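You operate a simulated robot arm through the tools that you are given. There is no shell and no other tool. Be economical: measure what you need, move in short steps, check, and stop when the job is done.

You run a simulated two-armed robot. Do the job below in one go: nothing can be reset, and whatever is moved stays where it is left.

## Task
Wipe up the spill on the bare side of the yellow-marked table with the blue cloth and put it back.

It is judged by the outcome, as a careful person would: the job done as asked, and still so three seconds after it is handed in. It fails if anything else is knocked over, pushed out of place, dropped, spilled or broken. Flat cloth is picked up by pressing the open fingertips on it (5 to 10 N) and closing them slowly along it; thin cloth reads only 2 to 8 mm in the jaws.

## Robot
Two 7-joint arms with two-finger parallel grippers on one trunk, on a base that drives. Base frame: it is fixed to the floor where the robot stands at the start and does not move with it; the origin is under the middle of the robot, x ahead of it, y to its left, z up; the surface under the hand at the start is at about z = 0.765. Units: m, degrees, N and s.
The left shoulder is at the start at [0.07, 0.133, 1.291], the right one opposite. With the tool pointing down near the work surface each hand reaches from about 0.1 to 0.58 m from the robot's upright axis, wherever it stands, measured 20 degrees to its own side. Payload 1.57 kg a hand.
The tool frame of a hand sits at the grasp point between the pads (the TCP): z along the fingers, y along the line on which they close. The tips reach 0.03 m beyond it. The gripper opens to 0.08 m. The fingers are 0.017 m wide and 0.012 m thick; the gripper's body (0.04 by 0.082 m) begins 0.08 m behind the TCP.
Orientation is told as [roll, pitch, yaw] about the base's x, y, z axes, in that order, counted from this pose: with the fingers straight down and closing along the base's y, the tool's x points along the base's -x, its y along +y and its z along -z.

## Interface
- The arms move only by the tool step_arm. It takes "left_series", "right_series" or both (then of equal length, played together; a hand with none holds still); each is a list of rows, each a list of 7 numbers: the shift along the base's x, y, z in m, then the turn, a rotation vector about the base's x, y, z in degrees, then the gripper command, from -1 (shut) to 1 (fully open), values between in proportion. In form: [[dx, dy, dz, wx, wy, wz, jaw], ...]. A call has 1 to 20 rows; each row is the pose to reach, as a shift and turn from the pose commanded when the call began. Rows are played at 5 a second. More than 0.05 m and 8.6 degrees between two rows, or a gripper value outside its range, and nothing of the call is played. A pose out of reach is approached as far as the arm can. The call stops where the force on the tool passes 40 N (or 10 N more than at its start, if that is more) or the arm is blocked; 0.2 s more then pass. Each finger travels about 0.153 m/s and halts on what it meets, pressing with about 43 N; the grip force reading is that of the motor and also rises with nothing between the fingers. The clock runs only during rows and for 0.2 s after the last one: add rows that repeat a pose to give the fingers time. The reply holds the time, the measured pose of the TCP, the force on the tool along the base axes, the opening and the grip force, in the units named above and with some noise, with the torque about the TCP (base axes, N m) and any sound that the robot's microphone picked up.
- Cameras (640 x 400 px; columns grow to the right, rows downward): "scene" is now at [0.1173, -0.0293, 1.4944]; the picture's right is [-0.41, -0.91, 0.00], its down [-0.73, 0.33, -0.60] and it looks along [0.55, -0.25, -0.80] (base axes); focal length 277 px, centre (320, 200). "left" rides on the left gripper at [0.072, 0.007, -0.122] in its tool frame; the picture's right is [-0.09, 1.00, 0.00], its down [-0.84, -0.08, -0.54] and it looks along [-0.54, -0.05, 0.84] (tool axes); focal length 238 px, centre (320, 200). "right" rides on the right gripper at [0.072, -0.007, -0.122] in its tool frame; the picture's right is [0.09, 1.00, 0.00], its down [-0.84, 0.08, -0.54] and it looks along [-0.54, 0.05, 0.84] (tool axes); focal length 238 px, centre (320, 200). There is no depth. A picture from a camera that has moved, and an enlarged one, comes with that camera's place and axes in the base frame and with its lens.
- camera(camera): a new picture of that camera. It takes no simulated time.
- raise_lower(by): slides the trunk up (or, below 0, down) by that many m; the arms and the scene camera ride with it, the base frame stays. It gives what a move gives, with no picture.
- drive_base(legs): drives the robot by 1 to 6 legs, each [ahead, left, turn to the left] in m, m and degrees, along the robot's own axes; the way and the turn of a leg run together, so that a leg with both is an arc; at most 1.5 m and 180 degrees a leg. The arms and the cameras ride along, it lands a little off, and it stops where it bumps. It gives what a move gives.
- pan_tilt(pan, tilt): turns the head with the scene camera to pan (to the left, within 86 degrees either way) and tilt (down, from -29 to 69), counted from straight ahead of the robot. It gives what a move gives.
- close_up(camera, box): a new picture of the part [left, top, right, bottom] of that camera's present view, enlarged. It takes no simulated time.
- finish_job(): hands the job in; it is judged then, once.

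Work in short steps. Places have to be worked out from the pictures, the camera data and where the tool is seen: move nearer, look again, correct. Check each grasp and each placing, and mend what went wrong. You have 120 turns and 88 pictures in all, those below and enlarged ones among them. Open the grippers and draw the arms clear of the work before you hand the job in, unless the task says otherwise; then end with one line.

The tools are called after ">>>" by a JSON object that holds its "api" and its "payload". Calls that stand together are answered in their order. step_arm: Moves the arms, as the interface text tells. Its arguments: {"type":"object","properties":{"left_series":{"type":"array","items":{"type":"array","items":{"type":"number"}}},"right_series":{"type":"array","items":{"type":"array","items":{"type":"number"}}}},"required":[]} The other tools are called the same way: raise_lower (by) slides the trunk up or down; drive_base (legs) drives the base; pan_tilt (pan, tilt) turns the head that bears the scene camera; camera (camera) takes a picture; close_up (camera, box) takes an enlarged picture of a part of a camera's view; finish_job () hands the job in.

At the start:

```text
time: 0.0
left_eef_pos: [0.4286, -0.0496, 1.134]
left_tool_rot: [0.0, -0.1, 0.1]
left_ft_force: [0.8, -0.3, -1.1]
left_wrist_torque: [0.01, -0.02, 0.0]
left_width: 0.0801
left_gripper_force: 0.0
right_eef_pos: [0.3733, -0.3886, 0.9807]
right_tool_rot: [0.0, 0.0, 0.0]
right_ft_force: [0.4, -0.4, 0.0]
right_wrist_torque: [0.02, 0.0, 0.03]
right_width: 0.08
right_gripper_force: 0.1
trunk travel left (down, up): [-0.865, 0.075]
robot x, y, heading: [-0.003, -0.0028, 0.2]
head pan, tilt: [-24.5, 53.2]
```

scene: 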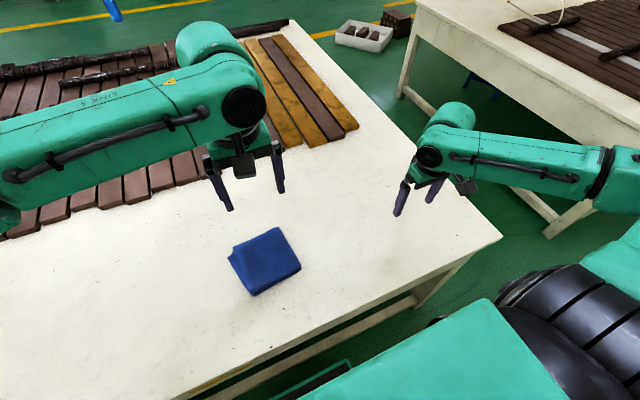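
right: 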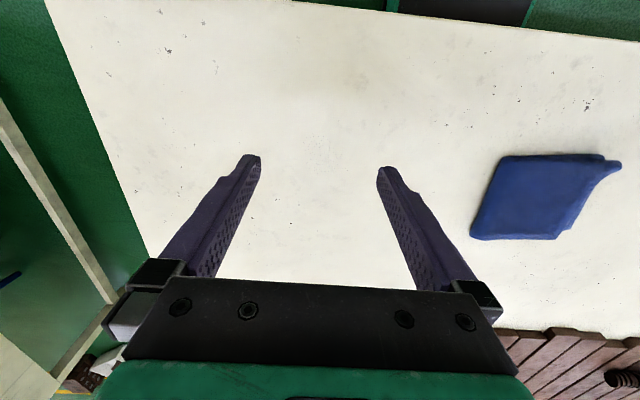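
left: 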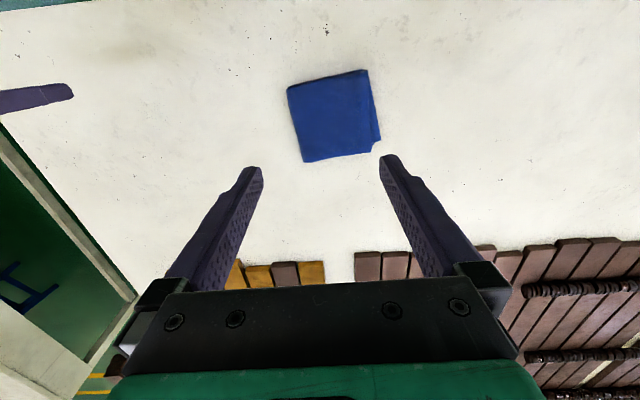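

The cloth lies folded on the table in front of me, and no spill is visible yet. I'll turn the head to look around for the yellow-marked table.

>>> {"api": "pan_tilt", "payload": {"pan": 30, "tilt": 40}}

>>> {"api": "camera", "payload": {"camera": "scene"}}

>>> {"api": "pan_tilt", "payload": {"pan": -75, "tilt": 35}}

>>> {"api": "camera", "payload": {"camera": "scene"}}

```text
time: 1.2
left_eef_pos: [0.428, -0.0501, 1.135]
left_tool_rot: [0.0, 0.0, 0.0]
left_ft_force: [-0.6, -0.3, -0.3]
left_wrist_torque: [0.01, -0.01, 0.01]
left_width: 0.0799
left_gripper_force: 0.1
right_eef_pos: [0.3736, -0.3894, 0.9807]
right_tool_rot: [0.0, 0.0, -0.1]
right_ft_force: [-0.7, 0.2, -0.6]
right_wrist_torque: [0.03, 0.0, -0.02]
right_width: 0.0802
right_gripper_force: 0.0
trunk travel left (down, up): [-0.865, 0.075]
robot x, y, heading: [-0.0008, -0.0002, 0.2]
head pan, tilt: [30.0, 40.0]
```

```text
84 pictures are left
camera scene: at [0.1236, 0.0437, 1.5127], right [0.5, -0.87, 0.0], down [-0.56, -0.32, -0.77], along [0.66, 0.38, -0.64], focal length 277 px, centre (320, 200)
```

scene: 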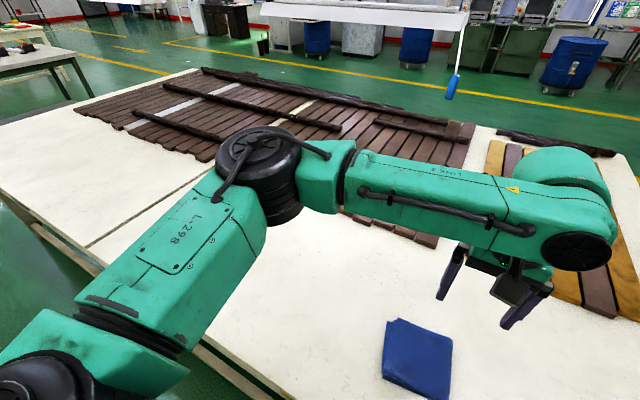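

```text
time: 3.0
left_eef_pos: [0.4287, -0.0502, 1.1348]
left_tool_rot: [0.0, 0.1, 0.1]
left_ft_force: [-0.5, -0.5, 0.3]
left_wrist_torque: [0.0, 0.0, 0.01]
left_width: 0.0802
left_gripper_force: 0.1
right_eef_pos: [0.3734, -0.3896, 0.9818]
right_tool_rot: [-0.1, 0.0, 0.0]
right_ft_force: [-0.2, 0.6, 0.7]
right_wrist_torque: [0.04, 0.01, 0.0]
right_width: 0.0798
right_gripper_force: 0.1
trunk travel left (down, up): [-0.865, 0.075]
robot x, y, heading: [-0.0006, 0.0018, 0.0]
head pan, tilt: [-75.0, 35.0]
```

```text
83 pictures are left
camera scene: at [0.0728, -0.0838, 1.5203], right [-0.97, -0.26, 0.0], down [-0.15, 0.55, -0.82], along [0.21, -0.79, -0.57], focal length 277 px, centre (320, 200)
```

scene: 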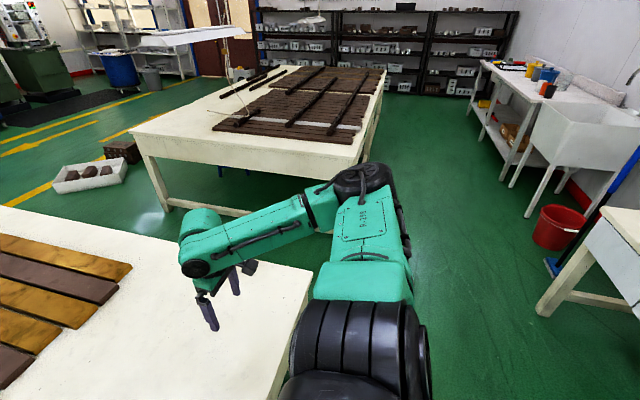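

The right-hand side shows another slat table and a table behind. I'll look left and straight down in front for the yellow mark and the spill.

>>> {"api": "pan_tilt", "payload": {"pan": 80, "tilt": 30}}

>>> {"api": "camera", "payload": {"camera": "scene"}}

>>> {"api": "pan_tilt", "payload": {"pan": 15, "tilt": 65}}

>>> {"api": "camera", "payload": {"camera": "scene"}}

>>> {"api": "pan_tilt", "payload": {"pan": 0, "tilt": 5}}

>>> {"api": "camera", "payload": {"camera": "scene"}}

```text
time: 5.5
left_eef_pos: [0.4282, -0.0509, 1.1351]
left_tool_rot: [0.0, 0.1, 0.1]
left_ft_force: [0.3, -1.0, 0.1]
left_wrist_torque: [-0.01, 0.02, -0.01]
left_width: 0.0802
left_gripper_force: 0.0
right_eef_pos: [0.3737, -0.3885, 0.9798]
right_tool_rot: [0.0, 0.1, 0.0]
right_ft_force: [-0.5, -0.1, -0.1]
right_wrist_torque: [0.03, 0.0, 0.0]
right_width: 0.0801
right_gripper_force: 0.1
trunk travel left (down, up): [-0.865, 0.075]
robot x, y, heading: [-0.0022, 0.0011, 0.3]
head pan, tilt: [80.0, 30.0]
```

```text
82 pictures are left
camera scene: at [0.0657, 0.0903, 1.5281], right [0.98, -0.17, 0.0], down [-0.09, -0.49, -0.87], along [0.15, 0.85, -0.5], focal length 277 px, centre (320, 200)
```

scene: 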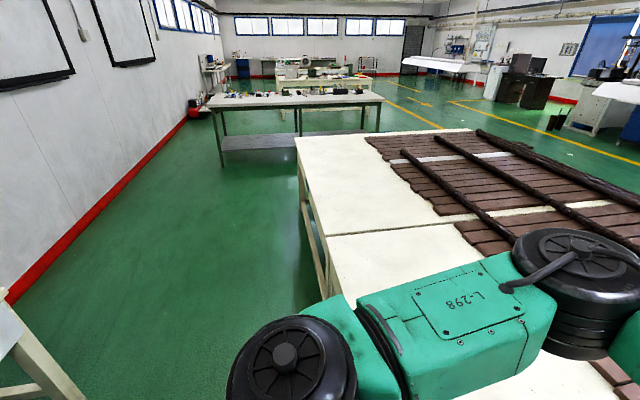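

```text
time: 6.8
left_eef_pos: [0.4294, -0.0505, 1.1347]
left_tool_rot: [0.0, 0.1, 0.1]
left_ft_force: [0.2, 1.1, 0.5]
left_wrist_torque: [-0.01, -0.03, -0.02]
left_width: 0.0801
left_gripper_force: 0.1
right_eef_pos: [0.3742, -0.3894, 0.9815]
right_tool_rot: [0.0, 0.0, 0.0]
right_ft_force: [-0.1, -0.3, 0.4]
right_wrist_torque: [0.04, -0.05, 0.01]
right_width: 0.0801
right_gripper_force: 0.0
trunk travel left (down, up): [-0.865, 0.075]
robot x, y, heading: [-0.001, -0.0011, 0.2]
head pan, tilt: [15.0, 65.0]
```

```text
81 pictures are left
camera scene: at [0.1086, 0.0171, 1.4805], right [0.26, -0.97, 0.0], down [-0.88, -0.24, -0.42], along [0.41, 0.11, -0.91], focal length 277 px, centre (320, 200)
```

scene: 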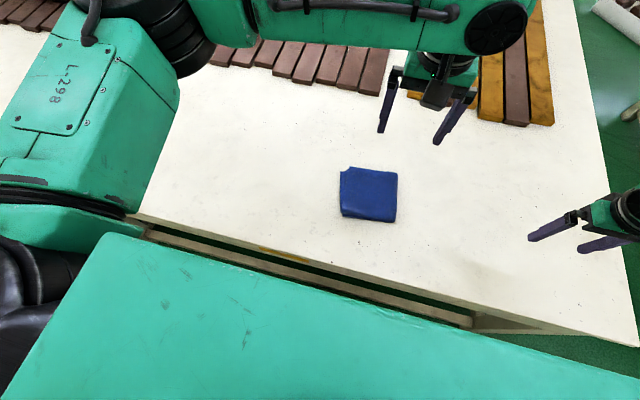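

```text
time: 8.1
left_eef_pos: [0.4278, -0.0496, 1.1344]
left_tool_rot: [0.0, -0.1, 0.0]
left_ft_force: [-0.7, -0.4, -0.3]
left_wrist_torque: [-0.01, -0.01, -0.04]
left_width: 0.0802
left_gripper_force: 0.0
right_eef_pos: [0.3732, -0.3891, 0.9808]
right_tool_rot: [0.0, 0.0, 0.0]
right_ft_force: [0.1, -0.2, -0.2]
right_wrist_torque: [0.01, 0.02, 0.0]
right_width: 0.0797
right_gripper_force: 0.1
trunk travel left (down, up): [-0.865, 0.075]
robot x, y, heading: [-0.0016, -0.0011, 0.1]
head pan, tilt: [0.0, 5.0]
```

```text
80 pictures are left
camera scene: at [0.1418, 0.0013, 1.5684], right [0.0, -1.0, 0.0], down [-0.09, 0.0, -1.0], along [1.0, 0.0, -0.09], focal length 277 px, centre (320, 200)
```

scene: 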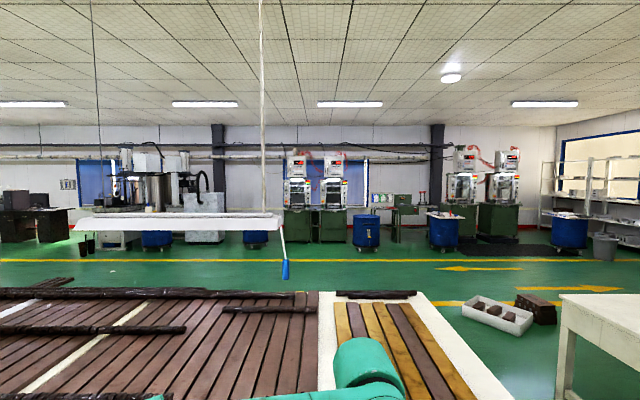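

There is a yellowish mark on this table's near edge. I'll enlarge that and the other tables to compare marks.

>>> {"api": "pan_tilt", "payload": {"pan": 10, "tilt": 60}}

>>> {"api": "close_up", "payload": {"camera": "scene", "box": [120, 140, 440, 340]}}

>>> {"api": "pan_tilt", "payload": {"pan": -65, "tilt": 25}}

>>> {"api": "close_up", "payload": {"camera": "scene", "box": [160, 80, 480, 280]}}

```text
time: 9.3
left_eef_pos: [0.4283, -0.0507, 1.1336]
left_tool_rot: [0.0, 0.0, 0.1]
left_ft_force: [0.4, 0.0, 0.5]
left_wrist_torque: [-0.01, -0.02, 0.03]
left_width: 0.0799
left_gripper_force: 0.0
right_eef_pos: [0.3738, -0.3899, 0.9816]
right_tool_rot: [-0.1, 0.0, 0.0]
right_ft_force: [0.1, -0.5, 0.5]
right_wrist_torque: [-0.01, -0.03, 0.04]
right_width: 0.0802
right_gripper_force: 0.0
trunk travel left (down, up): [-0.865, 0.075]
robot x, y, heading: [0.0021, -0.0007, -0.2]
head pan, tilt: [10.0, 60.0]
```

```text
2.00 times, centred on (280, 240) of scene
camera zoom: at [0.1156, 0.0128, 1.4861], right [0.17, -0.98, 0.0], down [-0.85, -0.15, -0.5], along [0.49, 0.09, -0.87], focal length 554 px, centre (400, 120)
```

zoom: 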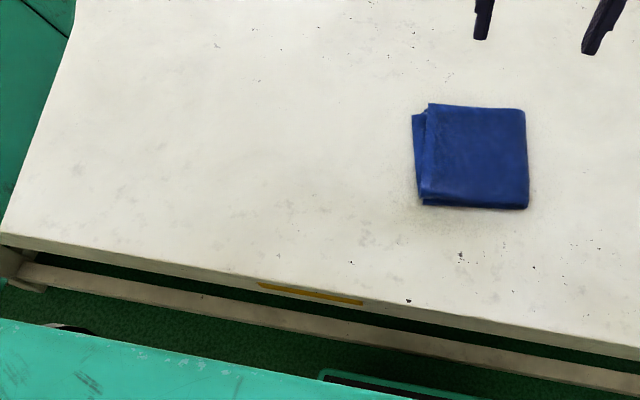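

```text
time: 10.8
left_eef_pos: [0.4283, -0.0507, 1.1353]
left_tool_rot: [-0.1, 0.1, 0.1]
left_ft_force: [0.2, 0.1, -0.3]
left_wrist_torque: [-0.05, 0.0, -0.01]
left_width: 0.08
left_gripper_force: 0.1
right_eef_pos: [0.3741, -0.3896, 0.9814]
right_tool_rot: [0.0, -0.1, 0.0]
right_ft_force: [-0.3, 1.3, 0.2]
right_wrist_torque: [-0.02, -0.01, 0.0]
right_width: 0.0799
right_gripper_force: 0.1
trunk travel left (down, up): [-0.865, 0.075]
robot x, y, heading: [0.0, 0.0013, 0.1]
head pan, tilt: [-65.0, 25.0]
```

```text
2.00 times, centred on (320, 180) of scene
camera zoom: at [0.089, -0.0822, 1.536], right [-0.91, -0.42, 0.0], down [-0.18, 0.38, -0.91], along [0.38, -0.82, -0.42], focal length 554 px, centre (320, 240)
```

zoom: 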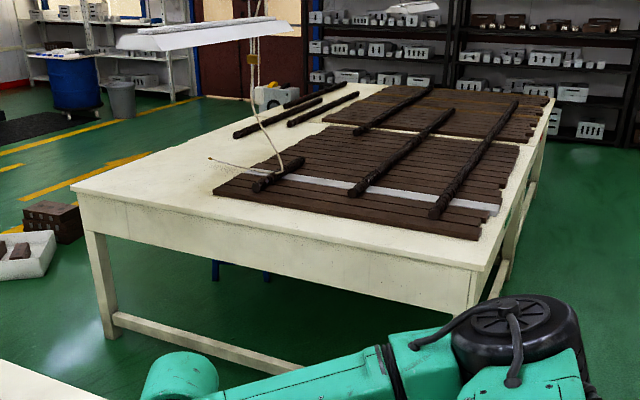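

The yellow tape is on the near edge of the table before me, so this is the table. The left part of its bare side is hidden by the left arm, so I'll move the left hand left and use its camera.

>>> {"api": "step_arm", "payload": {"left_series": [[-0.02, 0.045, 0, 0, 0, 0, 1], [-0.04, 0.09, 0, 0, 0, 0, 1], [-0.06, 0.135, 0, 0, 0, 0, 1], [-0.08, 0.18, 0, 0, 0, 0, 1], [-0.09, 0.225, 0, 0, 0, 0, 1], [-0.1, 0.27, 0, 0, 0, 0, 1], [-0.1, 0.315, 0, 0, 0, 0, 1], [-0.1, 0.36, 0, 0, 0, 0, 1]]}}

>>> {"api": "camera", "payload": {"camera": "left"}}

>>> {"api": "pan_tilt", "payload": {"pan": -5, "tilt": 55}}

>>> {"api": "camera", "payload": {"camera": "scene"}}

```text
time: 12.6
left_eef_pos: [0.3288, 0.3085, 1.1353]
left_tool_rot: [-0.1, -0.1, 0.2]
left_ft_force: [-0.5, 0.4, 0.0]
left_wrist_torque: [0.0, 0.01, 0.01]
left_width: 0.0798
left_gripper_force: 0.1
left hand out of reach, approached as far as the arm can: row 6
right_eef_pos: [0.3718, -0.3888, 0.9819]
right_tool_rot: [-0.1, -0.1, 0.1]
right_ft_force: [0.1, 0.6, -0.4]
right_wrist_torque: [-0.02, -0.01, 0.02]
right_width: 0.08
right_gripper_force: 0.0
trunk travel left (down, up): [-0.865, 0.075]
robot x, y, heading: [-0.0002, -0.0001, -0.0]
head pan, tilt: [-65.0, 25.0]
```

```text
77 pictures are left
camera left: at [0.2585, 0.317, 1.2564], right [0.09, 1.0, 0.0], down [0.84, -0.08, 0.54], along [0.54, -0.05, -0.84], focal length 238 px, centre (320, 200)
```

left: 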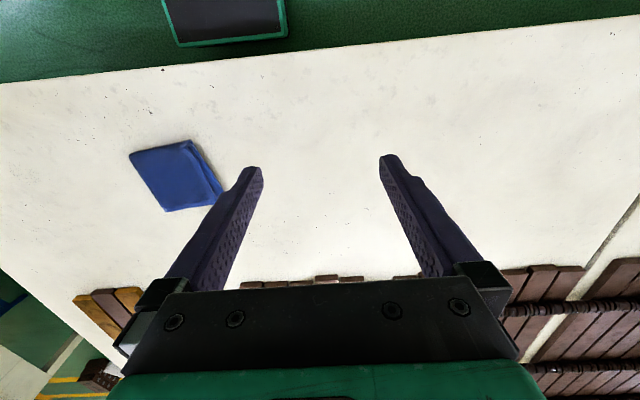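

```text
time: 13.9
left_eef_pos: [0.3298, 0.3086, 1.1359]
left_tool_rot: [0.0, 0.1, 0.1]
left_ft_force: [-1.0, -1.2, 0.9]
left_wrist_torque: [0.02, 0.02, 0.01]
left_width: 0.0799
left_gripper_force: 0.2
right_eef_pos: [0.3742, -0.39, 0.9808]
right_tool_rot: [0.0, -0.1, 0.0]
right_ft_force: [-0.5, 0.8, 0.4]
right_wrist_torque: [-0.01, -0.02, 0.01]
right_width: 0.0799
right_gripper_force: 0.1
trunk travel left (down, up): [-0.865, 0.075]
robot x, y, heading: [-0.0, 0.0011, 0.0]
head pan, tilt: [-5.0, 55.0]
```

```text
76 pictures are left
camera scene: at [0.1218, -0.0049, 1.4921], right [-0.09, -1.0, 0.0], down [-0.82, 0.07, -0.57], along [0.57, -0.05, -0.82], focal length 277 px, centre (320, 200)
```

scene: 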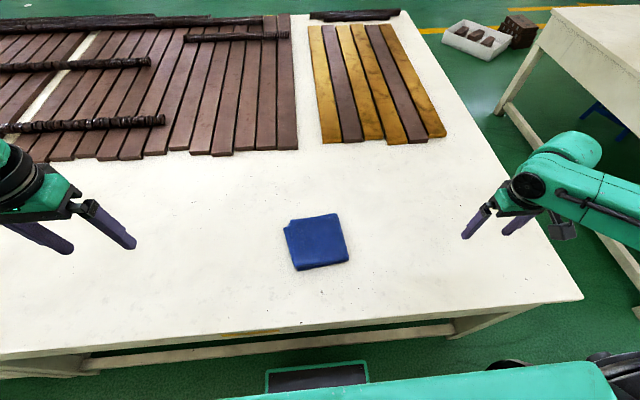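

No obvious spill is visible; it may be a clear liquid. I'll enlarge the bare strip in the scene view, both halves.

>>> {"api": "close_up", "payload": {"camera": "scene", "box": [0, 150, 300, 338]}}

>>> {"api": "close_up", "payload": {"camera": "scene", "box": [280, 130, 600, 330]}}

>>> {"api": "pan_tilt", "payload": {"pan": 50, "tilt": 35}}

>>> {"api": "camera", "payload": {"camera": "scene"}}

>>> {"api": "pan_tilt", "payload": {"pan": -86, "tilt": 15}}

>>> {"api": "camera", "payload": {"camera": "scene"}}

```text
2.13 times, centred on (150, 244) of scene
camera zoom: at [0.1218, -0.0049, 1.4921], right [-0.09, -1.0, 0.0], down [-0.82, 0.07, -0.57], along [0.57, -0.05, -0.82], focal length 589 px, centre (682, 106)
```

zoom: 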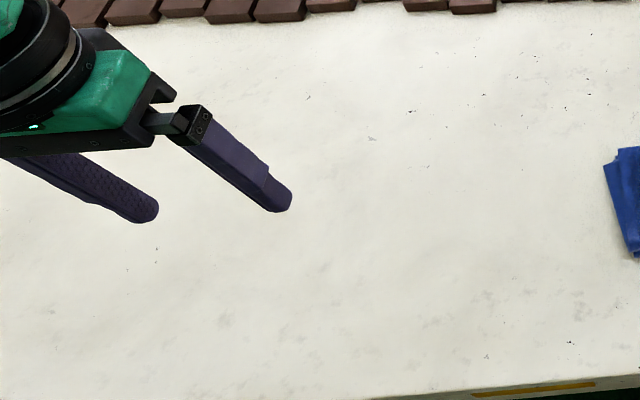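

```text
2.00 times, centred on (440, 230) of scene
camera zoom: at [0.1218, -0.0049, 1.4921], right [-0.09, -1.0, 0.0], down [-0.82, 0.07, -0.57], along [0.57, -0.05, -0.82], focal length 554 px, centre (80, 140)
```

zoom: 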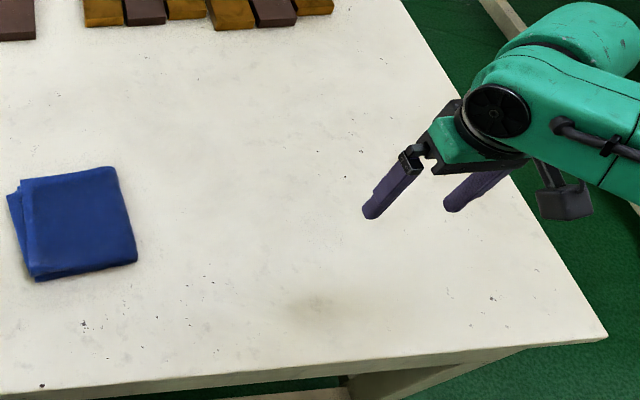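

```text
time: 15.2
left_eef_pos: [0.3306, 0.3073, 1.1358]
left_tool_rot: [0.0, 0.1, 0.1]
left_ft_force: [0.3, -0.2, -0.3]
left_wrist_torque: [0.01, 0.0, 0.0]
left_width: 0.0803
left_gripper_force: 0.0
right_eef_pos: [0.3732, -0.3896, 0.9804]
right_tool_rot: [0.0, -0.1, 0.0]
right_ft_force: [-0.2, -0.1, 0.3]
right_wrist_torque: [-0.01, 0.02, -0.01]
right_width: 0.0803
right_gripper_force: 0.0
trunk travel left (down, up): [-0.865, 0.075]
robot x, y, heading: [0.0013, -0.001, 0.1]
head pan, tilt: [50.0, 35.0]
```

```text
73 pictures are left
camera scene: at [0.1066, 0.0688, 1.5203], right [0.77, -0.64, 0.0], down [-0.37, -0.44, -0.82], along [0.53, 0.63, -0.57], focal length 277 px, centre (320, 200)
```

scene: 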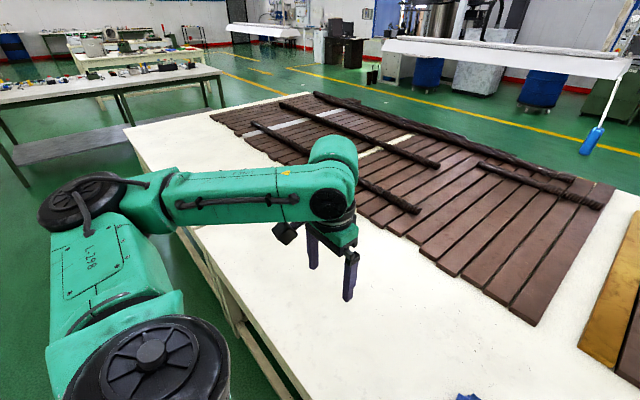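

```text
time: 17.3
left_eef_pos: [0.3305, 0.3078, 1.1364]
left_tool_rot: [0.1, 0.0, 0.2]
left_ft_force: [0.6, -0.9, 0.1]
left_wrist_torque: [-0.02, 0.01, 0.02]
left_width: 0.0799
left_gripper_force: 0.1
right_eef_pos: [0.3733, -0.3901, 0.9809]
right_tool_rot: [0.1, -0.1, -0.1]
right_ft_force: [0.3, 0.2, -0.1]
right_wrist_torque: [-0.01, 0.01, -0.01]
right_width: 0.0802
right_gripper_force: 0.0
trunk travel left (down, up): [-0.865, 0.075]
robot x, y, heading: [-0.0001, -0.0044, 0.1]
head pan, tilt: [-85.9, 15.0]
```

```text
72 pictures are left
camera scene: at [0.0565, -0.0918, 1.5523], right [-1.0, -0.07, 0.0], down [-0.02, 0.26, -0.97], along [0.07, -0.96, -0.26], focal length 277 px, centre (320, 200)
```

scene: 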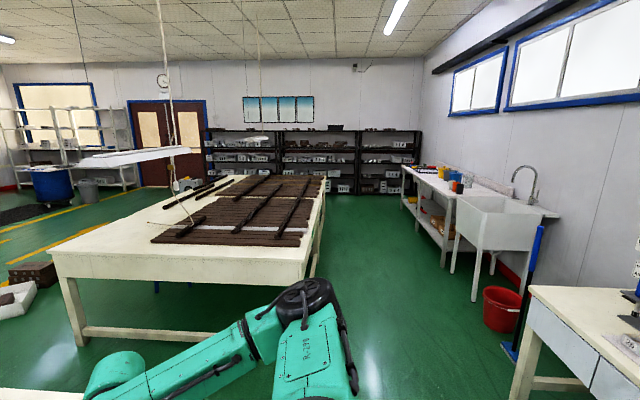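

There's a faint smudge near (0.33, -0.34), possibly just the right gripper's shadow. I'll move the right hand away and up and look again.

>>> {"api": "step_arm", "payload": {"right_series": [[-0.04, -0.02, 0.03, 0, 0, 0, 1], [-0.08, -0.04, 0.06, 0, 0, 0, 1], [-0.12, -0.06, 0.09, 0, 0, 0, 1], [-0.16, -0.08, 0.12, 0, 0, 0, 1]]}}

>>> {"api": "pan_tilt", "payload": {"pan": -30, "tilt": 60}}

>>> {"api": "camera", "payload": {"camera": "scene"}}

>>> {"api": "camera", "payload": {"camera": "right"}}

```text
refused: row 1 steps farther than a row can; nothing moved
```

```text
time: 18.6
left_eef_pos: [0.331, 0.3063, 1.1357]
left_tool_rot: [0.0, 0.0, 0.1]
left_ft_force: [-1.2, 0.1, 0.2]
left_wrist_torque: [-0.03, -0.02, 0.02]
left_width: 0.0799
left_gripper_force: 0.1
right_eef_pos: [0.3722, -0.3897, 0.9811]
right_tool_rot: [-0.1, -0.1, 0.0]
right_ft_force: [-0.9, -0.1, 0.1]
right_wrist_torque: [0.0, 0.0, 0.01]
right_width: 0.08
right_gripper_force: 0.0
trunk travel left (down, up): [-0.865, 0.075]
robot x, y, heading: [-0.0019, -0.0032, 0.0]
head pan, tilt: [-30.0, 60.0]
```

```text
71 pictures are left
camera scene: at [0.1076, -0.0321, 1.4861], right [-0.5, -0.87, 0.0], down [-0.75, 0.43, -0.5], along [0.43, -0.25, -0.87], focal length 277 px, centre (320, 200)
```

scene: 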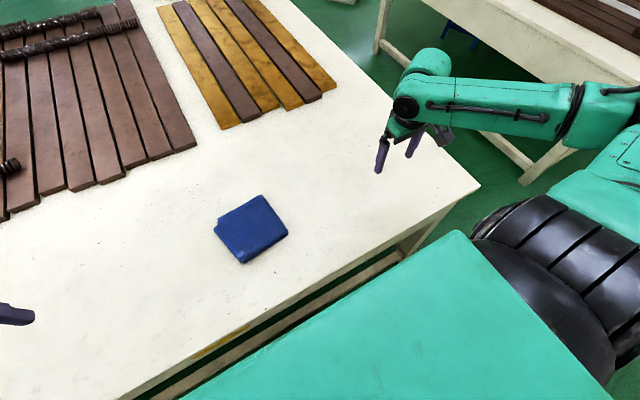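

```text
70 pictures are left
camera right: at [0.301, -0.3955, 1.1017], right [-0.09, 1.0, 0.0], down [0.84, 0.08, 0.54], along [0.54, 0.05, -0.84], focal length 238 px, centre (320, 200)
```

right: 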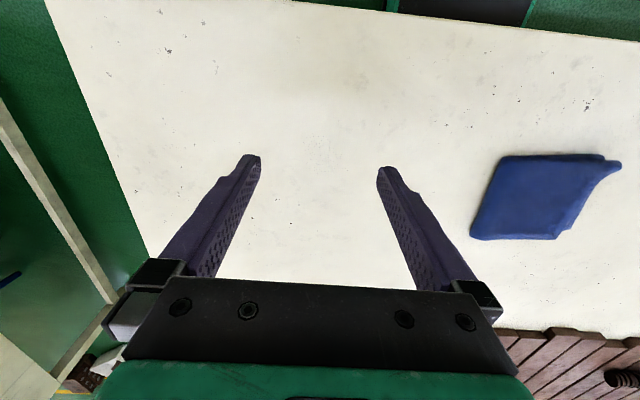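

The smudge was only a shadow; the near strip seems clean. I'll enlarge the bare strip of the right-hand table and of the left-hand tables.

>>> {"api": "pan_tilt", "payload": {"pan": -55, "tilt": 20}}

>>> {"api": "close_up", "payload": {"camera": "scene", "box": [200, 150, 480, 325]}}

>>> {"api": "pan_tilt", "payload": {"pan": 70, "tilt": 20}}

>>> {"api": "camera", "payload": {"camera": "scene"}}

>>> {"api": "pan_tilt", "payload": {"pan": 20, "tilt": 25}}

>>> {"api": "camera", "payload": {"camera": "scene"}}

```text
time: 19.7
left_eef_pos: [0.3301, 0.3069, 1.1351]
left_tool_rot: [0.0, 0.0, 0.1]
left_ft_force: [0.2, 0.0, 0.2]
left_wrist_torque: [0.0, 0.01, 0.01]
left_width: 0.0799
left_gripper_force: 0.0
right_eef_pos: [0.3733, -0.3889, 0.9813]
right_tool_rot: [-0.1, 0.0, 0.0]
right_ft_force: [0.0, 0.3, -0.8]
right_wrist_torque: [0.01, -0.02, 0.0]
right_width: 0.0799
right_gripper_force: 0.0
trunk travel left (down, up): [-0.865, 0.075]
robot x, y, heading: [0.002, 0.0024, 0.1]
head pan, tilt: [-55.0, 20.0]
```

```text
2.29 times, centred on (340, 238) of scene
camera zoom: at [0.1033, -0.0748, 1.5441], right [-0.82, -0.57, 0.0], down [-0.2, 0.28, -0.94], along [0.54, -0.77, -0.34], focal length 633 px, centre (274, 114)
```

zoom: 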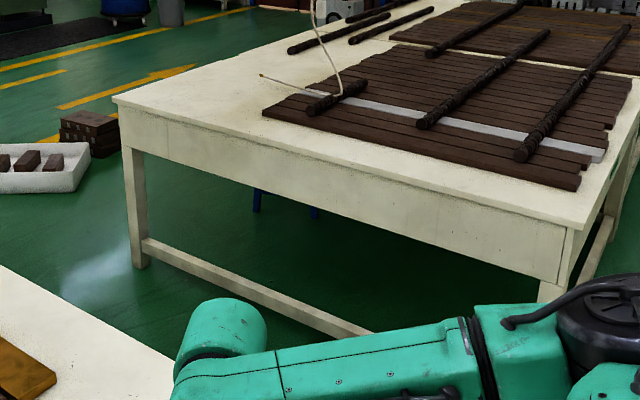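

```text
time: 21.7
left_eef_pos: [0.3312, 0.307, 1.1375]
left_tool_rot: [0.1, 0.0, 0.1]
left_ft_force: [-0.2, -0.7, 0.1]
left_wrist_torque: [0.01, -0.03, 0.0]
left_width: 0.0801
left_gripper_force: 0.1
right_eef_pos: [0.3731, -0.3888, 0.9813]
right_tool_rot: [0.0, 0.0, 0.0]
right_ft_force: [-0.2, 0.4, 0.2]
right_wrist_torque: [-0.02, -0.01, -0.01]
right_width: 0.0802
right_gripper_force: 0.1
trunk travel left (down, up): [-0.865, 0.075]
robot x, y, heading: [-0.0015, -0.0012, -0.2]
head pan, tilt: [70.0, 20.0]
```

```text
68 pictures are left
camera scene: at [0.0818, 0.0889, 1.5442], right [0.94, -0.34, 0.0], down [-0.12, -0.32, -0.94], along [0.32, 0.88, -0.34], focal length 277 px, centre (320, 200)
```

scene: 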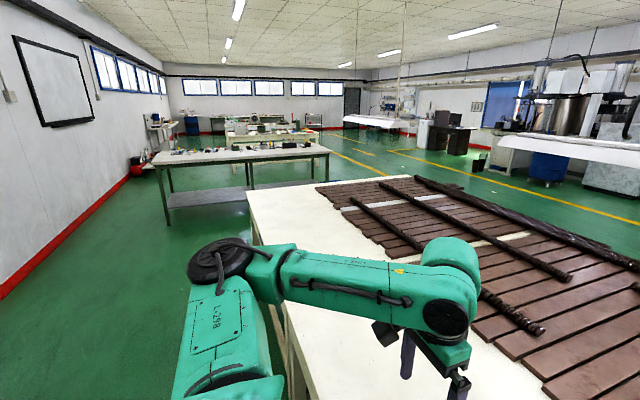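

```text
time: 22.9
left_eef_pos: [0.3304, 0.3073, 1.1376]
left_tool_rot: [0.1, 0.1, 0.1]
left_ft_force: [-0.2, -0.2, -0.8]
left_wrist_torque: [-0.02, -0.03, 0.0]
left_width: 0.0801
left_gripper_force: 0.0
right_eef_pos: [0.3723, -0.39, 0.9814]
right_tool_rot: [0.0, 0.0, 0.0]
right_ft_force: [0.5, 0.2, 0.1]
right_wrist_torque: [0.0, 0.01, 0.01]
right_width: 0.0799
right_gripper_force: 0.0
trunk travel left (down, up): [-0.865, 0.075]
robot x, y, heading: [0.0012, 0.0009, -0.1]
head pan, tilt: [20.0, 25.0]
```

```text
67 pictures are left
camera scene: at [0.1364, 0.033, 1.5361], right [0.34, -0.94, 0.0], down [-0.4, -0.14, -0.91], along [0.85, 0.31, -0.42], focal length 277 px, centre (320, 200)
```

scene: 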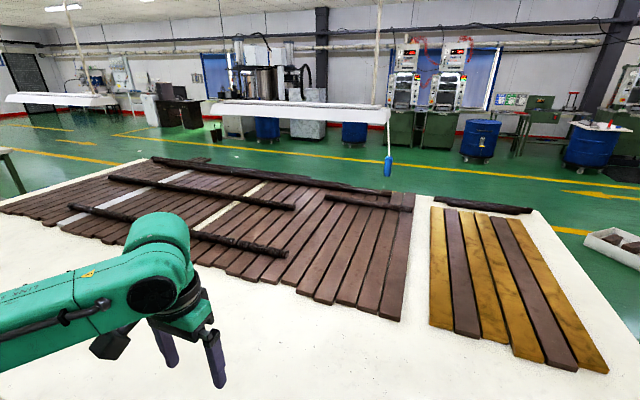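

Nothing on the tables ahead; there is also a table behind me (front edge around x = -0.85). I'll back off a little, turn 90° left and look back at it.

>>> {"api": "drive_base", "payload": {"legs": [[-0.27, 0, 0], [0, 0, 85]]}}

>>> {"api": "pan_tilt", "payload": {"pan": 70, "tilt": 30}}

>>> {"api": "camera", "payload": {"camera": "scene"}}

```text
time: 28.4
left_eef_pos: [-0.5412, 0.3609, 1.1365]
left_tool_rot: [0.1, 0.0, 84.3]
left_ft_force: [0.5, 0.7, 1.1]
left_wrist_torque: [0.0, 0.04, 0.01]
left_width: 0.0802
left_gripper_force: 0.0
right_eef_pos: [0.1548, 0.332, 0.981]
right_tool_rot: [0.0, 0.0, 84.2]
right_ft_force: [0.4, -1.0, 0.6]
right_wrist_torque: [-0.01, -0.04, 0.01]
right_width: 0.08
right_gripper_force: 0.0
trunk travel left (down, up): [-0.865, 0.075]
robot x, y, heading: [-0.2686, 0.0009, 84.1]
head pan, tilt: [20.0, 25.0]
```

```text
time: 29.6
left_eef_pos: [-0.5417, 0.3589, 1.1374]
left_tool_rot: [0.0, 0.1, 84.4]
left_ft_force: [-0.2, 0.7, 0.1]
left_wrist_torque: [0.0, 0.0, -0.03]
left_width: 0.0798
left_gripper_force: 0.1
right_eef_pos: [0.1543, 0.3326, 0.9814]
right_tool_rot: [-0.1, 0.0, 84.1]
right_ft_force: [0.4, 0.3, -0.1]
right_wrist_torque: [0.0, 0.0, 0.0]
right_width: 0.0799
right_gripper_force: 0.1
trunk travel left (down, up): [-0.865, 0.075]
robot x, y, heading: [-0.2677, 0.003, 84.1]
head pan, tilt: [70.0, 30.0]
```

```text
66 pictures are left
camera scene: at [-0.3461, 0.0906, 1.5281], right [0.44, 0.9, 0.0], down [0.45, -0.22, -0.87], along [-0.78, 0.38, -0.5], focal length 277 px, centre (320, 200)
```

scene: 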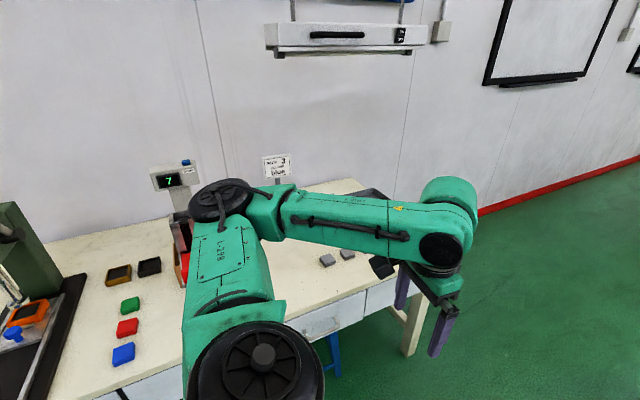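

A bench with small tools is behind me. I'll look at the rest of it, and at the first table from this angle.

>>> {"api": "pan_tilt", "payload": {"pan": 86, "tilt": 45}}

>>> {"api": "camera", "payload": {"camera": "scene"}}

>>> {"api": "pan_tilt", "payload": {"pan": -50, "tilt": 40}}

>>> {"api": "camera", "payload": {"camera": "scene"}}

>>> {"api": "camera", "payload": {"camera": "right"}}

>>> {"api": "pan_tilt", "payload": {"pan": -25, "tilt": 35}}

>>> {"api": "camera", "payload": {"camera": "scene"}}

```text
time: 30.4
left_eef_pos: [-0.5421, 0.3593, 1.1351]
left_tool_rot: [-0.1, 0.0, 84.3]
left_ft_force: [0.1, 0.6, -0.5]
left_wrist_torque: [-0.03, -0.02, -0.01]
left_width: 0.0801
left_gripper_force: 0.1
right_eef_pos: [0.1559, 0.3323, 0.9809]
right_tool_rot: [0.0, 0.0, 84.2]
right_ft_force: [-0.4, -0.3, 0.3]
right_wrist_torque: [-0.05, 0.01, 0.02]
right_width: 0.0802
right_gripper_force: 0.0
trunk travel left (down, up): [-0.865, 0.075]
robot x, y, heading: [-0.2708, 0.0034, 84.3]
head pan, tilt: [85.9, 45.0]
```

```text
65 pictures are left
camera scene: at [-0.3449, 0.0652, 1.5056], right [0.17, 0.99, 0.0], down [0.7, -0.12, -0.71], along [-0.7, 0.12, -0.71], focal length 277 px, centre (320, 200)
```

scene: 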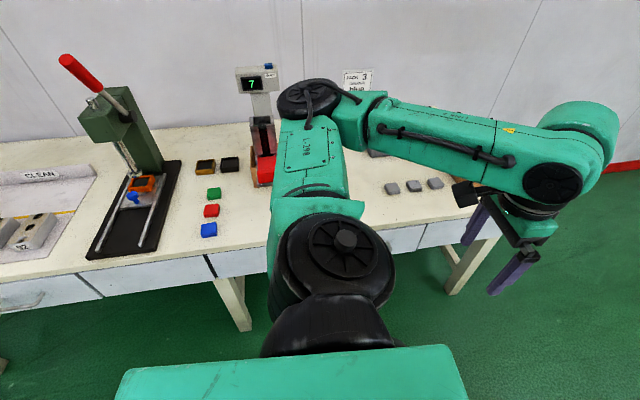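

```text
time: 32.5
left_eef_pos: [-0.5423, 0.3603, 1.1364]
left_tool_rot: [0.0, 0.0, 84.3]
left_ft_force: [1.1, -0.6, 0.2]
left_wrist_torque: [0.01, -0.01, 0.01]
left_width: 0.0798
left_gripper_force: 0.1
right_eef_pos: [0.1552, 0.3332, 0.9814]
right_tool_rot: [0.0, 0.0, 84.2]
right_ft_force: [-0.7, -0.4, 0.5]
right_wrist_torque: [0.01, 0.01, -0.01]
right_width: 0.0799
right_gripper_force: 0.0
trunk travel left (down, up): [-0.865, 0.075]
robot x, y, heading: [-0.2674, 0.001, 84.1]
head pan, tilt: [-50.0, 40.0]
```

```text
64 pictures are left
camera scene: at [-0.1945, 0.0991, 1.5128], right [0.56, -0.83, 0.0], down [-0.53, -0.36, -0.77], along [0.63, 0.43, -0.64], focal length 277 px, centre (320, 200)
```

scene: 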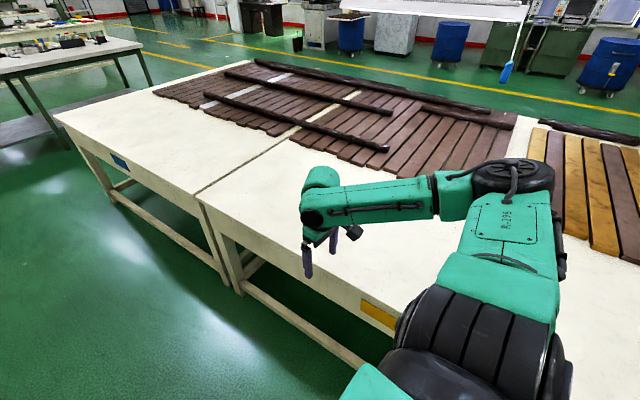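

```text
63 pictures are left
camera right: at [0.1541, 0.2606, 1.1018], right [-1.0, 0.01, 0.0], down [0.01, 0.84, 0.54], along [0.0, 0.54, -0.84], focal length 238 px, centre (320, 200)
```

right: 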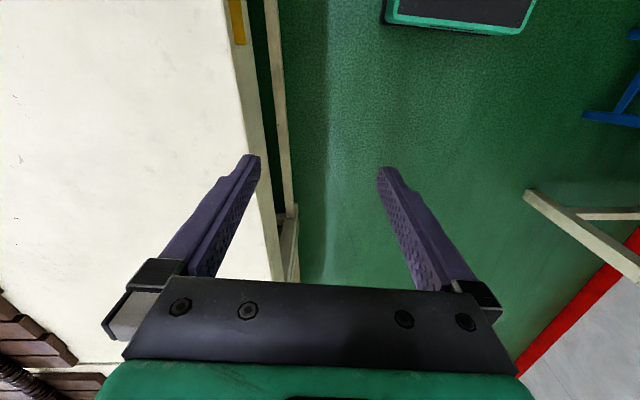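

```text
time: 33.4
left_eef_pos: [-0.5423, 0.3594, 1.1365]
left_tool_rot: [0.1, 0.0, 84.3]
left_ft_force: [-0.5, -0.7, 0.1]
left_wrist_torque: [-0.01, 0.02, -0.01]
left_width: 0.0799
left_gripper_force: 0.0
right_eef_pos: [0.1548, 0.3332, 0.9801]
right_tool_rot: [-0.1, 0.0, 84.1]
right_ft_force: [-0.5, 0.1, -0.1]
right_wrist_torque: [-0.01, -0.03, 0.01]
right_width: 0.08
right_gripper_force: 0.0
trunk travel left (down, up): [-0.865, 0.075]
robot x, y, heading: [-0.2743, 0.0004, 84.3]
head pan, tilt: [-25.0, 35.0]
```

```text
62 pictures are left
camera scene: at [-0.2197, 0.1268, 1.5203], right [0.86, -0.51, 0.0], down [-0.29, -0.49, -0.82], along [0.42, 0.7, -0.57], focal length 277 px, centre (320, 200)
```

scene: 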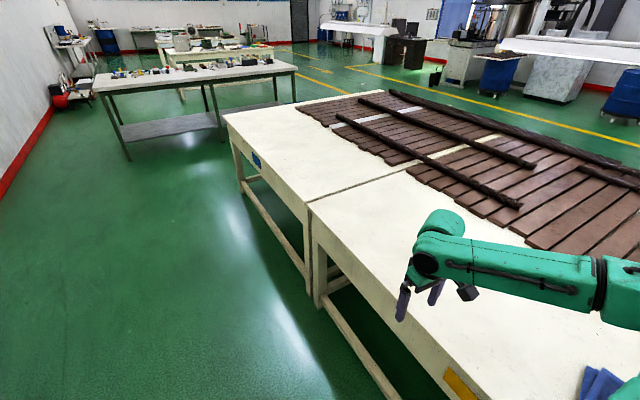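

The neighbouring table is blue-marked, so the one with the cloth is indeed the yellow one. A clear spill may only show at certain angles; I'll turn back to face it from this distance and look obliquely.

>>> {"api": "drive_base", "payload": {"legs": [[0, 0, -84.2]]}}

>>> {"api": "pan_tilt", "payload": {"pan": -25, "tilt": 45}}

>>> {"api": "close_up", "payload": {"camera": "scene", "box": [160, 80, 480, 280]}}

>>> {"api": "pan_tilt", "payload": {"pan": 15, "tilt": 45}}

>>> {"api": "camera", "payload": {"camera": "scene"}}

```text
time: 37.5
left_eef_pos: [0.068, 0.2997, 1.1356]
left_tool_rot: [0.1, 0.0, -1.2]
left_ft_force: [0.0, -0.3, -0.1]
left_wrist_torque: [-0.01, -0.02, 0.01]
left_width: 0.08
left_gripper_force: 0.1
right_eef_pos: [0.095, -0.3968, 0.9821]
right_tool_rot: [0.0, 0.1, -1.2]
right_ft_force: [0.9, -0.2, 0.0]
right_wrist_torque: [-0.01, 0.0, -0.02]
right_width: 0.0802
right_gripper_force: 0.0
trunk travel left (down, up): [-0.865, 0.075]
robot x, y, heading: [-0.2718, -0.0003, -1.0]
head pan, tilt: [-25.0, 35.0]
```

```text
time: 38.2
left_eef_pos: [0.0684, 0.3001, 1.1341]
left_tool_rot: [0.0, 0.1, -1.2]
left_ft_force: [-0.1, -0.8, 0.3]
left_wrist_torque: [0.0, 0.01, -0.01]
left_width: 0.08
left_gripper_force: 0.1
right_eef_pos: [0.094, -0.3975, 0.9811]
right_tool_rot: [0.0, 0.0, -1.3]
right_ft_force: [-0.8, 0.8, 0.4]
right_wrist_torque: [-0.01, -0.01, -0.02]
right_width: 0.08
right_gripper_force: 0.2
trunk travel left (down, up): [-0.865, 0.075]
robot x, y, heading: [-0.2726, 0.0017, -1.6]
head pan, tilt: [-25.0, 45.0]
```

```text
2.00 times, centred on (320, 180) of scene
camera zoom: at [-0.1468, -0.0359, 1.5056], right [-0.44, -0.9, 0.0], down [-0.63, 0.31, -0.71], along [0.63, -0.31, -0.71], focal length 554 px, centre (320, 240)
```

zoom: 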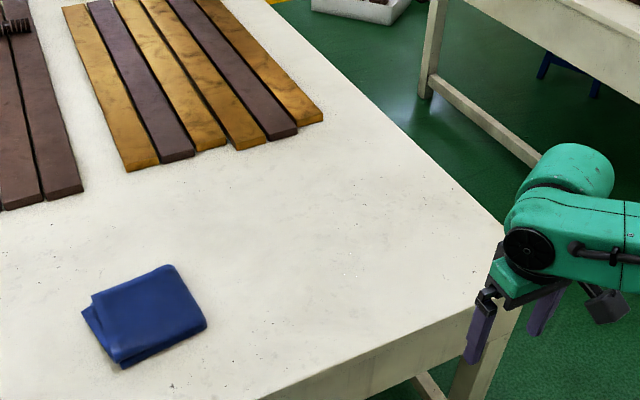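

```text
time: 39.3
left_eef_pos: [0.0675, 0.2987, 1.1363]
left_tool_rot: [0.0, 0.0, -1.1]
left_ft_force: [-0.5, 1.0, -0.4]
left_wrist_torque: [-0.01, -0.02, 0.0]
left_width: 0.0801
left_gripper_force: 0.1
right_eef_pos: [0.0945, -0.3972, 0.9801]
right_tool_rot: [0.1, 0.1, -1.3]
right_ft_force: [-0.5, 0.4, -0.2]
right_wrist_torque: [-0.01, -0.01, 0.0]
right_width: 0.0804
right_gripper_force: 0.0
trunk travel left (down, up): [-0.865, 0.075]
robot x, y, heading: [-0.2682, -0.0023, -1.2]
head pan, tilt: [15.0, 45.0]
```

```text
60 pictures are left
camera scene: at [-0.1407, 0.0193, 1.5055], right [0.24, -0.97, 0.0], down [-0.69, -0.17, -0.71], along [0.69, 0.17, -0.71], focal length 277 px, centre (320, 200)
```

scene: 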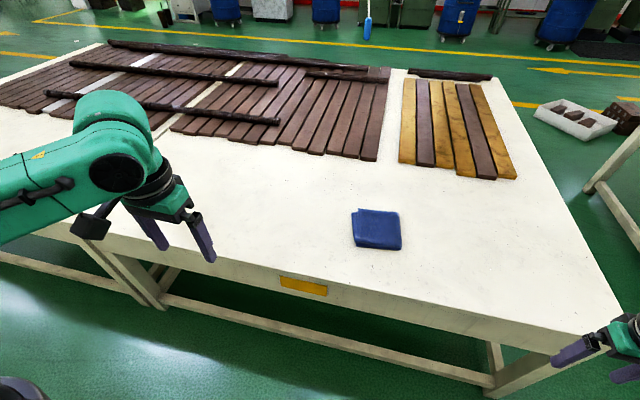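

There are a few bright glints around zoom pixel (350, 270), close to the earlier smudge. I'll enlarge there strongly.

>>> {"api": "pan_tilt", "payload": {"pan": -25, "tilt": 45}}

>>> {"api": "close_up", "payload": {"camera": "scene", "box": [280, 165, 392, 235]}}

```text
time: 40.4
left_eef_pos: [0.0686, 0.2998, 1.1363]
left_tool_rot: [0.0, -0.1, -1.2]
left_ft_force: [0.2, 0.4, -0.6]
left_wrist_torque: [0.0, 0.01, -0.01]
left_width: 0.0799
left_gripper_force: 0.1
right_eef_pos: [0.0943, -0.3976, 0.9811]
right_tool_rot: [0.1, 0.0, -1.3]
right_ft_force: [0.5, -0.7, -0.1]
right_wrist_torque: [0.01, 0.0, 0.02]
right_width: 0.0803
right_gripper_force: 0.0
trunk travel left (down, up): [-0.865, 0.075]
robot x, y, heading: [-0.2729, -0.0041, -1.4]
head pan, tilt: [-25.0, 45.0]
```

```text
5.71 times, centred on (336, 200) of scene
camera zoom: at [-0.1468, -0.0357, 1.5055], right [-0.44, -0.9, 0.0], down [-0.63, 0.31, -0.71], along [0.63, -0.31, -0.71], focal length 1582 px, centre (229, 200)
```

zoom: 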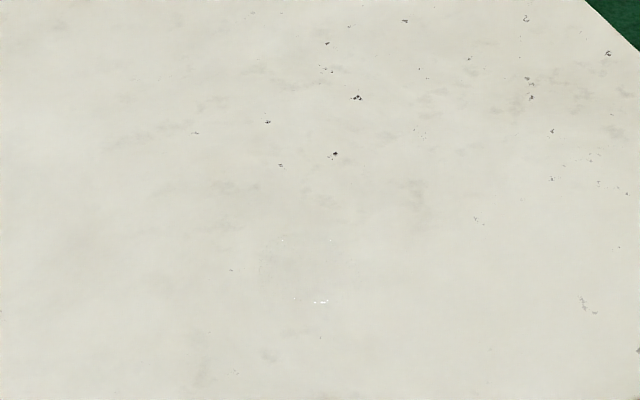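

A smooth patch with glints sits around (0.33–0.45, -0.36); the earlier smudge fits a gripper reflection in clear liquid. I'll drive back to the start and inspect that spot zoomed from there.

>>> {"api": "drive_base", "payload": {"legs": [[0.272, 0, 1.2]]}}

>>> {"api": "pan_tilt", "payload": {"pan": -30, "tilt": 55}}

>>> {"api": "close_up", "payload": {"camera": "scene", "box": [240, 120, 480, 270]}}

```text
time: 42.3
left_eef_pos: [0.3413, 0.2992, 1.1367]
left_tool_rot: [0.0, -0.1, -0.5]
left_ft_force: [0.4, -0.2, -0.2]
left_wrist_torque: [0.01, -0.02, -0.01]
left_width: 0.0799
left_gripper_force: 0.0
right_eef_pos: [0.378, -0.3979, 0.9813]
right_tool_rot: [0.1, 0.0, -0.5]
right_ft_force: [0.4, 0.2, -0.3]
right_wrist_torque: [0.0, -0.02, -0.01]
right_width: 0.0801
right_gripper_force: 0.1
trunk travel left (down, up): [-0.865, 0.075]
robot x, y, heading: [0.0116, -0.0056, -0.6]
head pan, tilt: [-25.0, 45.0]
```

```text
time: 43.0
left_eef_pos: [0.3432, 0.2986, 1.1361]
left_tool_rot: [0.0, 0.0, -0.4]
left_ft_force: [0.6, -0.6, -0.3]
left_wrist_torque: [0.01, 0.03, -0.04]
left_width: 0.0798
left_gripper_force: 0.1
right_eef_pos: [0.379, -0.3965, 0.9803]
right_tool_rot: [0.0, 0.0, -0.6]
right_ft_force: [1.3, -0.2, -0.4]
right_wrist_torque: [0.01, 0.0, 0.01]
right_width: 0.0801
right_gripper_force: 0.0
trunk travel left (down, up): [-0.865, 0.075]
robot x, y, heading: [0.0103, -0.0046, -0.8]
head pan, tilt: [-30.0, 55.0]
```

```text
2.67 times, centred on (360, 195) of scene
camera zoom: at [0.1214, -0.0405, 1.4921], right [-0.51, -0.86, 0.0], down [-0.71, 0.42, -0.57], along [0.49, -0.29, -0.82], focal length 738 px, centre (213, 213)
```

zoom: 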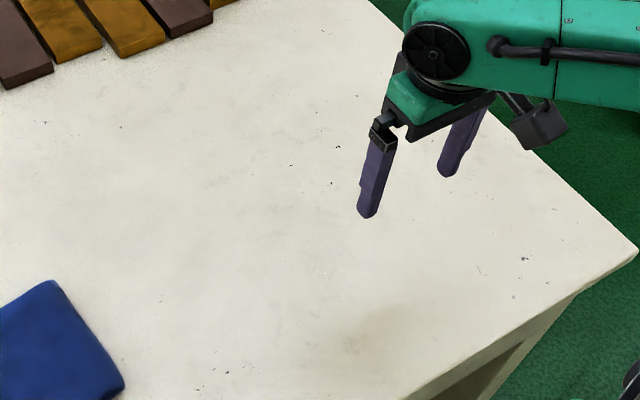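

The smudge appears below the finger again. I'll move the right hand back and up, then repeat this same view to tell shadow from liquid.

>>> {"api": "step_arm", "payload": {"right_series": [[-0.03, -0.01, 0.03, 0, 0, 0, 1], [-0.06, -0.02, 0.06, 0, 0, 0, 1], [-0.09, -0.03, 0.09, 0, 0, 0, 1], [-0.12, -0.04, 0.12, 0, 0, 0, 1], [-0.15, -0.05, 0.14, 0, 0, 0, 1]]}}

>>> {"api": "close_up", "payload": {"camera": "scene", "box": [240, 120, 480, 270]}}

>>> {"api": "camera", "payload": {"camera": "right"}}

```text
time: 44.2
left_eef_pos: [0.341, 0.2999, 1.1365]
left_tool_rot: [0.0, -0.1, -0.5]
left_ft_force: [0.6, -0.3, 0.5]
left_wrist_torque: [-0.02, -0.03, 0.01]
left_width: 0.0802
left_gripper_force: 0.0
right_eef_pos: [0.2252, -0.447, 1.1212]
right_tool_rot: [0.0, 0.0, -0.5]
right_ft_force: [-0.8, 0.8, 0.0]
right_wrist_torque: [0.03, 0.0, 0.0]
right_width: 0.08
right_gripper_force: 0.0
trunk travel left (down, up): [-0.865, 0.075]
robot x, y, heading: [0.0098, -0.0035, -0.7]
head pan, tilt: [-30.0, 55.0]
```

```text
2.67 times, centred on (360, 195) of scene
camera zoom: at [0.1184, -0.04, 1.4923], right [-0.51, -0.86, 0.0], down [-0.7, 0.42, -0.57], along [0.5, -0.29, -0.82], focal length 738 px, centre (213, 213)
```

zoom: 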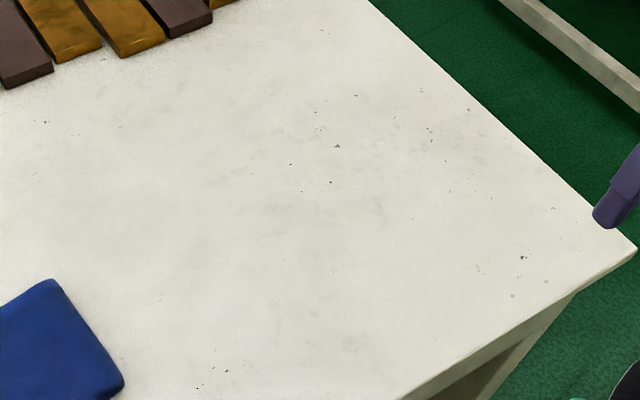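

```text
56 pictures are left
camera right: at [0.1521, -0.4532, 1.2424], right [-0.08, 1.0, 0.0], down [0.84, 0.07, 0.54], along [0.54, 0.05, -0.84], focal length 238 px, centre (320, 200)
```

right: 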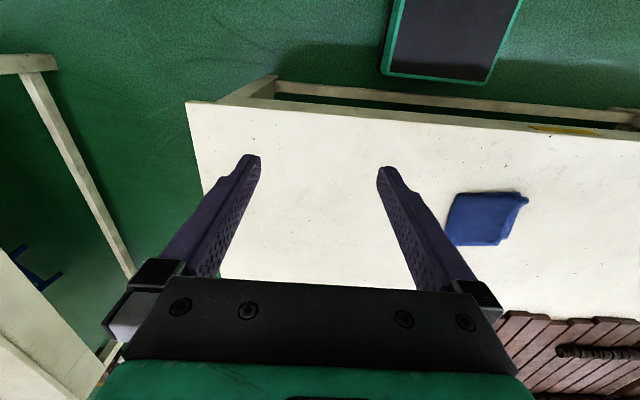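

The smudge moved with the hand, so it was a shadow, but the bright glints stay at about (0.43, -0.365). I'll enlarge that spot heavily.

>>> {"api": "close_up", "payload": {"camera": "scene", "box": [328, 200, 392, 240]}}

```text
10.00 times, centred on (360, 220) of scene
camera zoom: at [0.1184, -0.04, 1.4923], right [-0.51, -0.86, 0.0], down [-0.7, 0.42, -0.57], along [0.5, -0.29, -0.82], focal length 2769 px, centre (-80, 0)
```

zoom: 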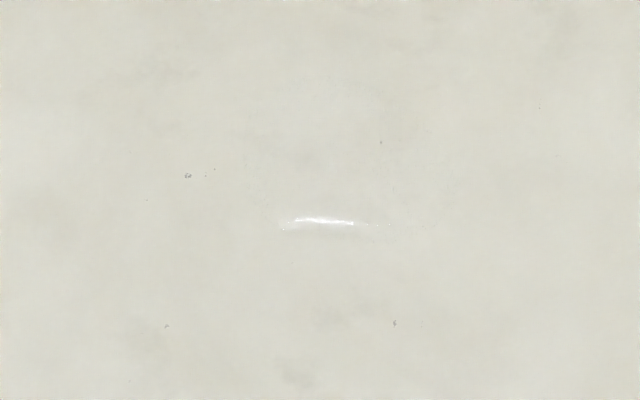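

That is a clear specular streak: a clear, wet puddle at about (0.43, -0.36). I'll bring the right wrist camera close above to find its extent.

>>> {"api": "step_arm", "payload": {"right_series": [[0.025, 0.015, -0.03, 0, 0, 0, 1], [0.05, 0.03, -0.06, 0, 0, 0, 1], [0.075, 0.045, -0.09, 0, 0, 0, 1], [0.1, 0.06, -0.12, 0, 0, 0, 1], [0.115, 0.075, -0.15, 0, 0, 0, 1]]}}

>>> {"api": "close_up", "payload": {"camera": "right", "box": [200, 40, 440, 190]}}

```text
time: 45.4
left_eef_pos: [0.3447, 0.2991, 1.136]
left_tool_rot: [0.0, 0.0, -0.6]
left_ft_force: [-0.1, 0.1, 0.3]
left_wrist_torque: [-0.02, 0.03, 0.0]
left_width: 0.08
left_gripper_force: 0.1
right_eef_pos: [0.3449, -0.3686, 0.9711]
right_tool_rot: [-0.1, 0.1, -0.6]
right_ft_force: [0.5, 0.5, -0.4]
right_wrist_torque: [-0.02, -0.02, 0.01]
right_width: 0.0801
right_gripper_force: 0.1
trunk travel left (down, up): [-0.865, 0.075]
robot x, y, heading: [0.0108, -0.0089, -0.5]
head pan, tilt: [-30.0, 55.0]
```

```text
2.67 times, centred on (320, 115) of right
camera zoom: at [0.2722, -0.3738, 1.093], right [-0.08, 1.0, 0.0], down [0.84, 0.07, 0.54], along [0.54, 0.04, -0.84], focal length 636 px, centre (320, 427)
```

zoom: 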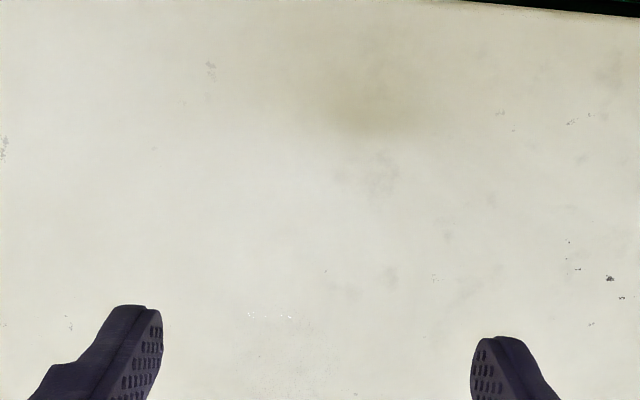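

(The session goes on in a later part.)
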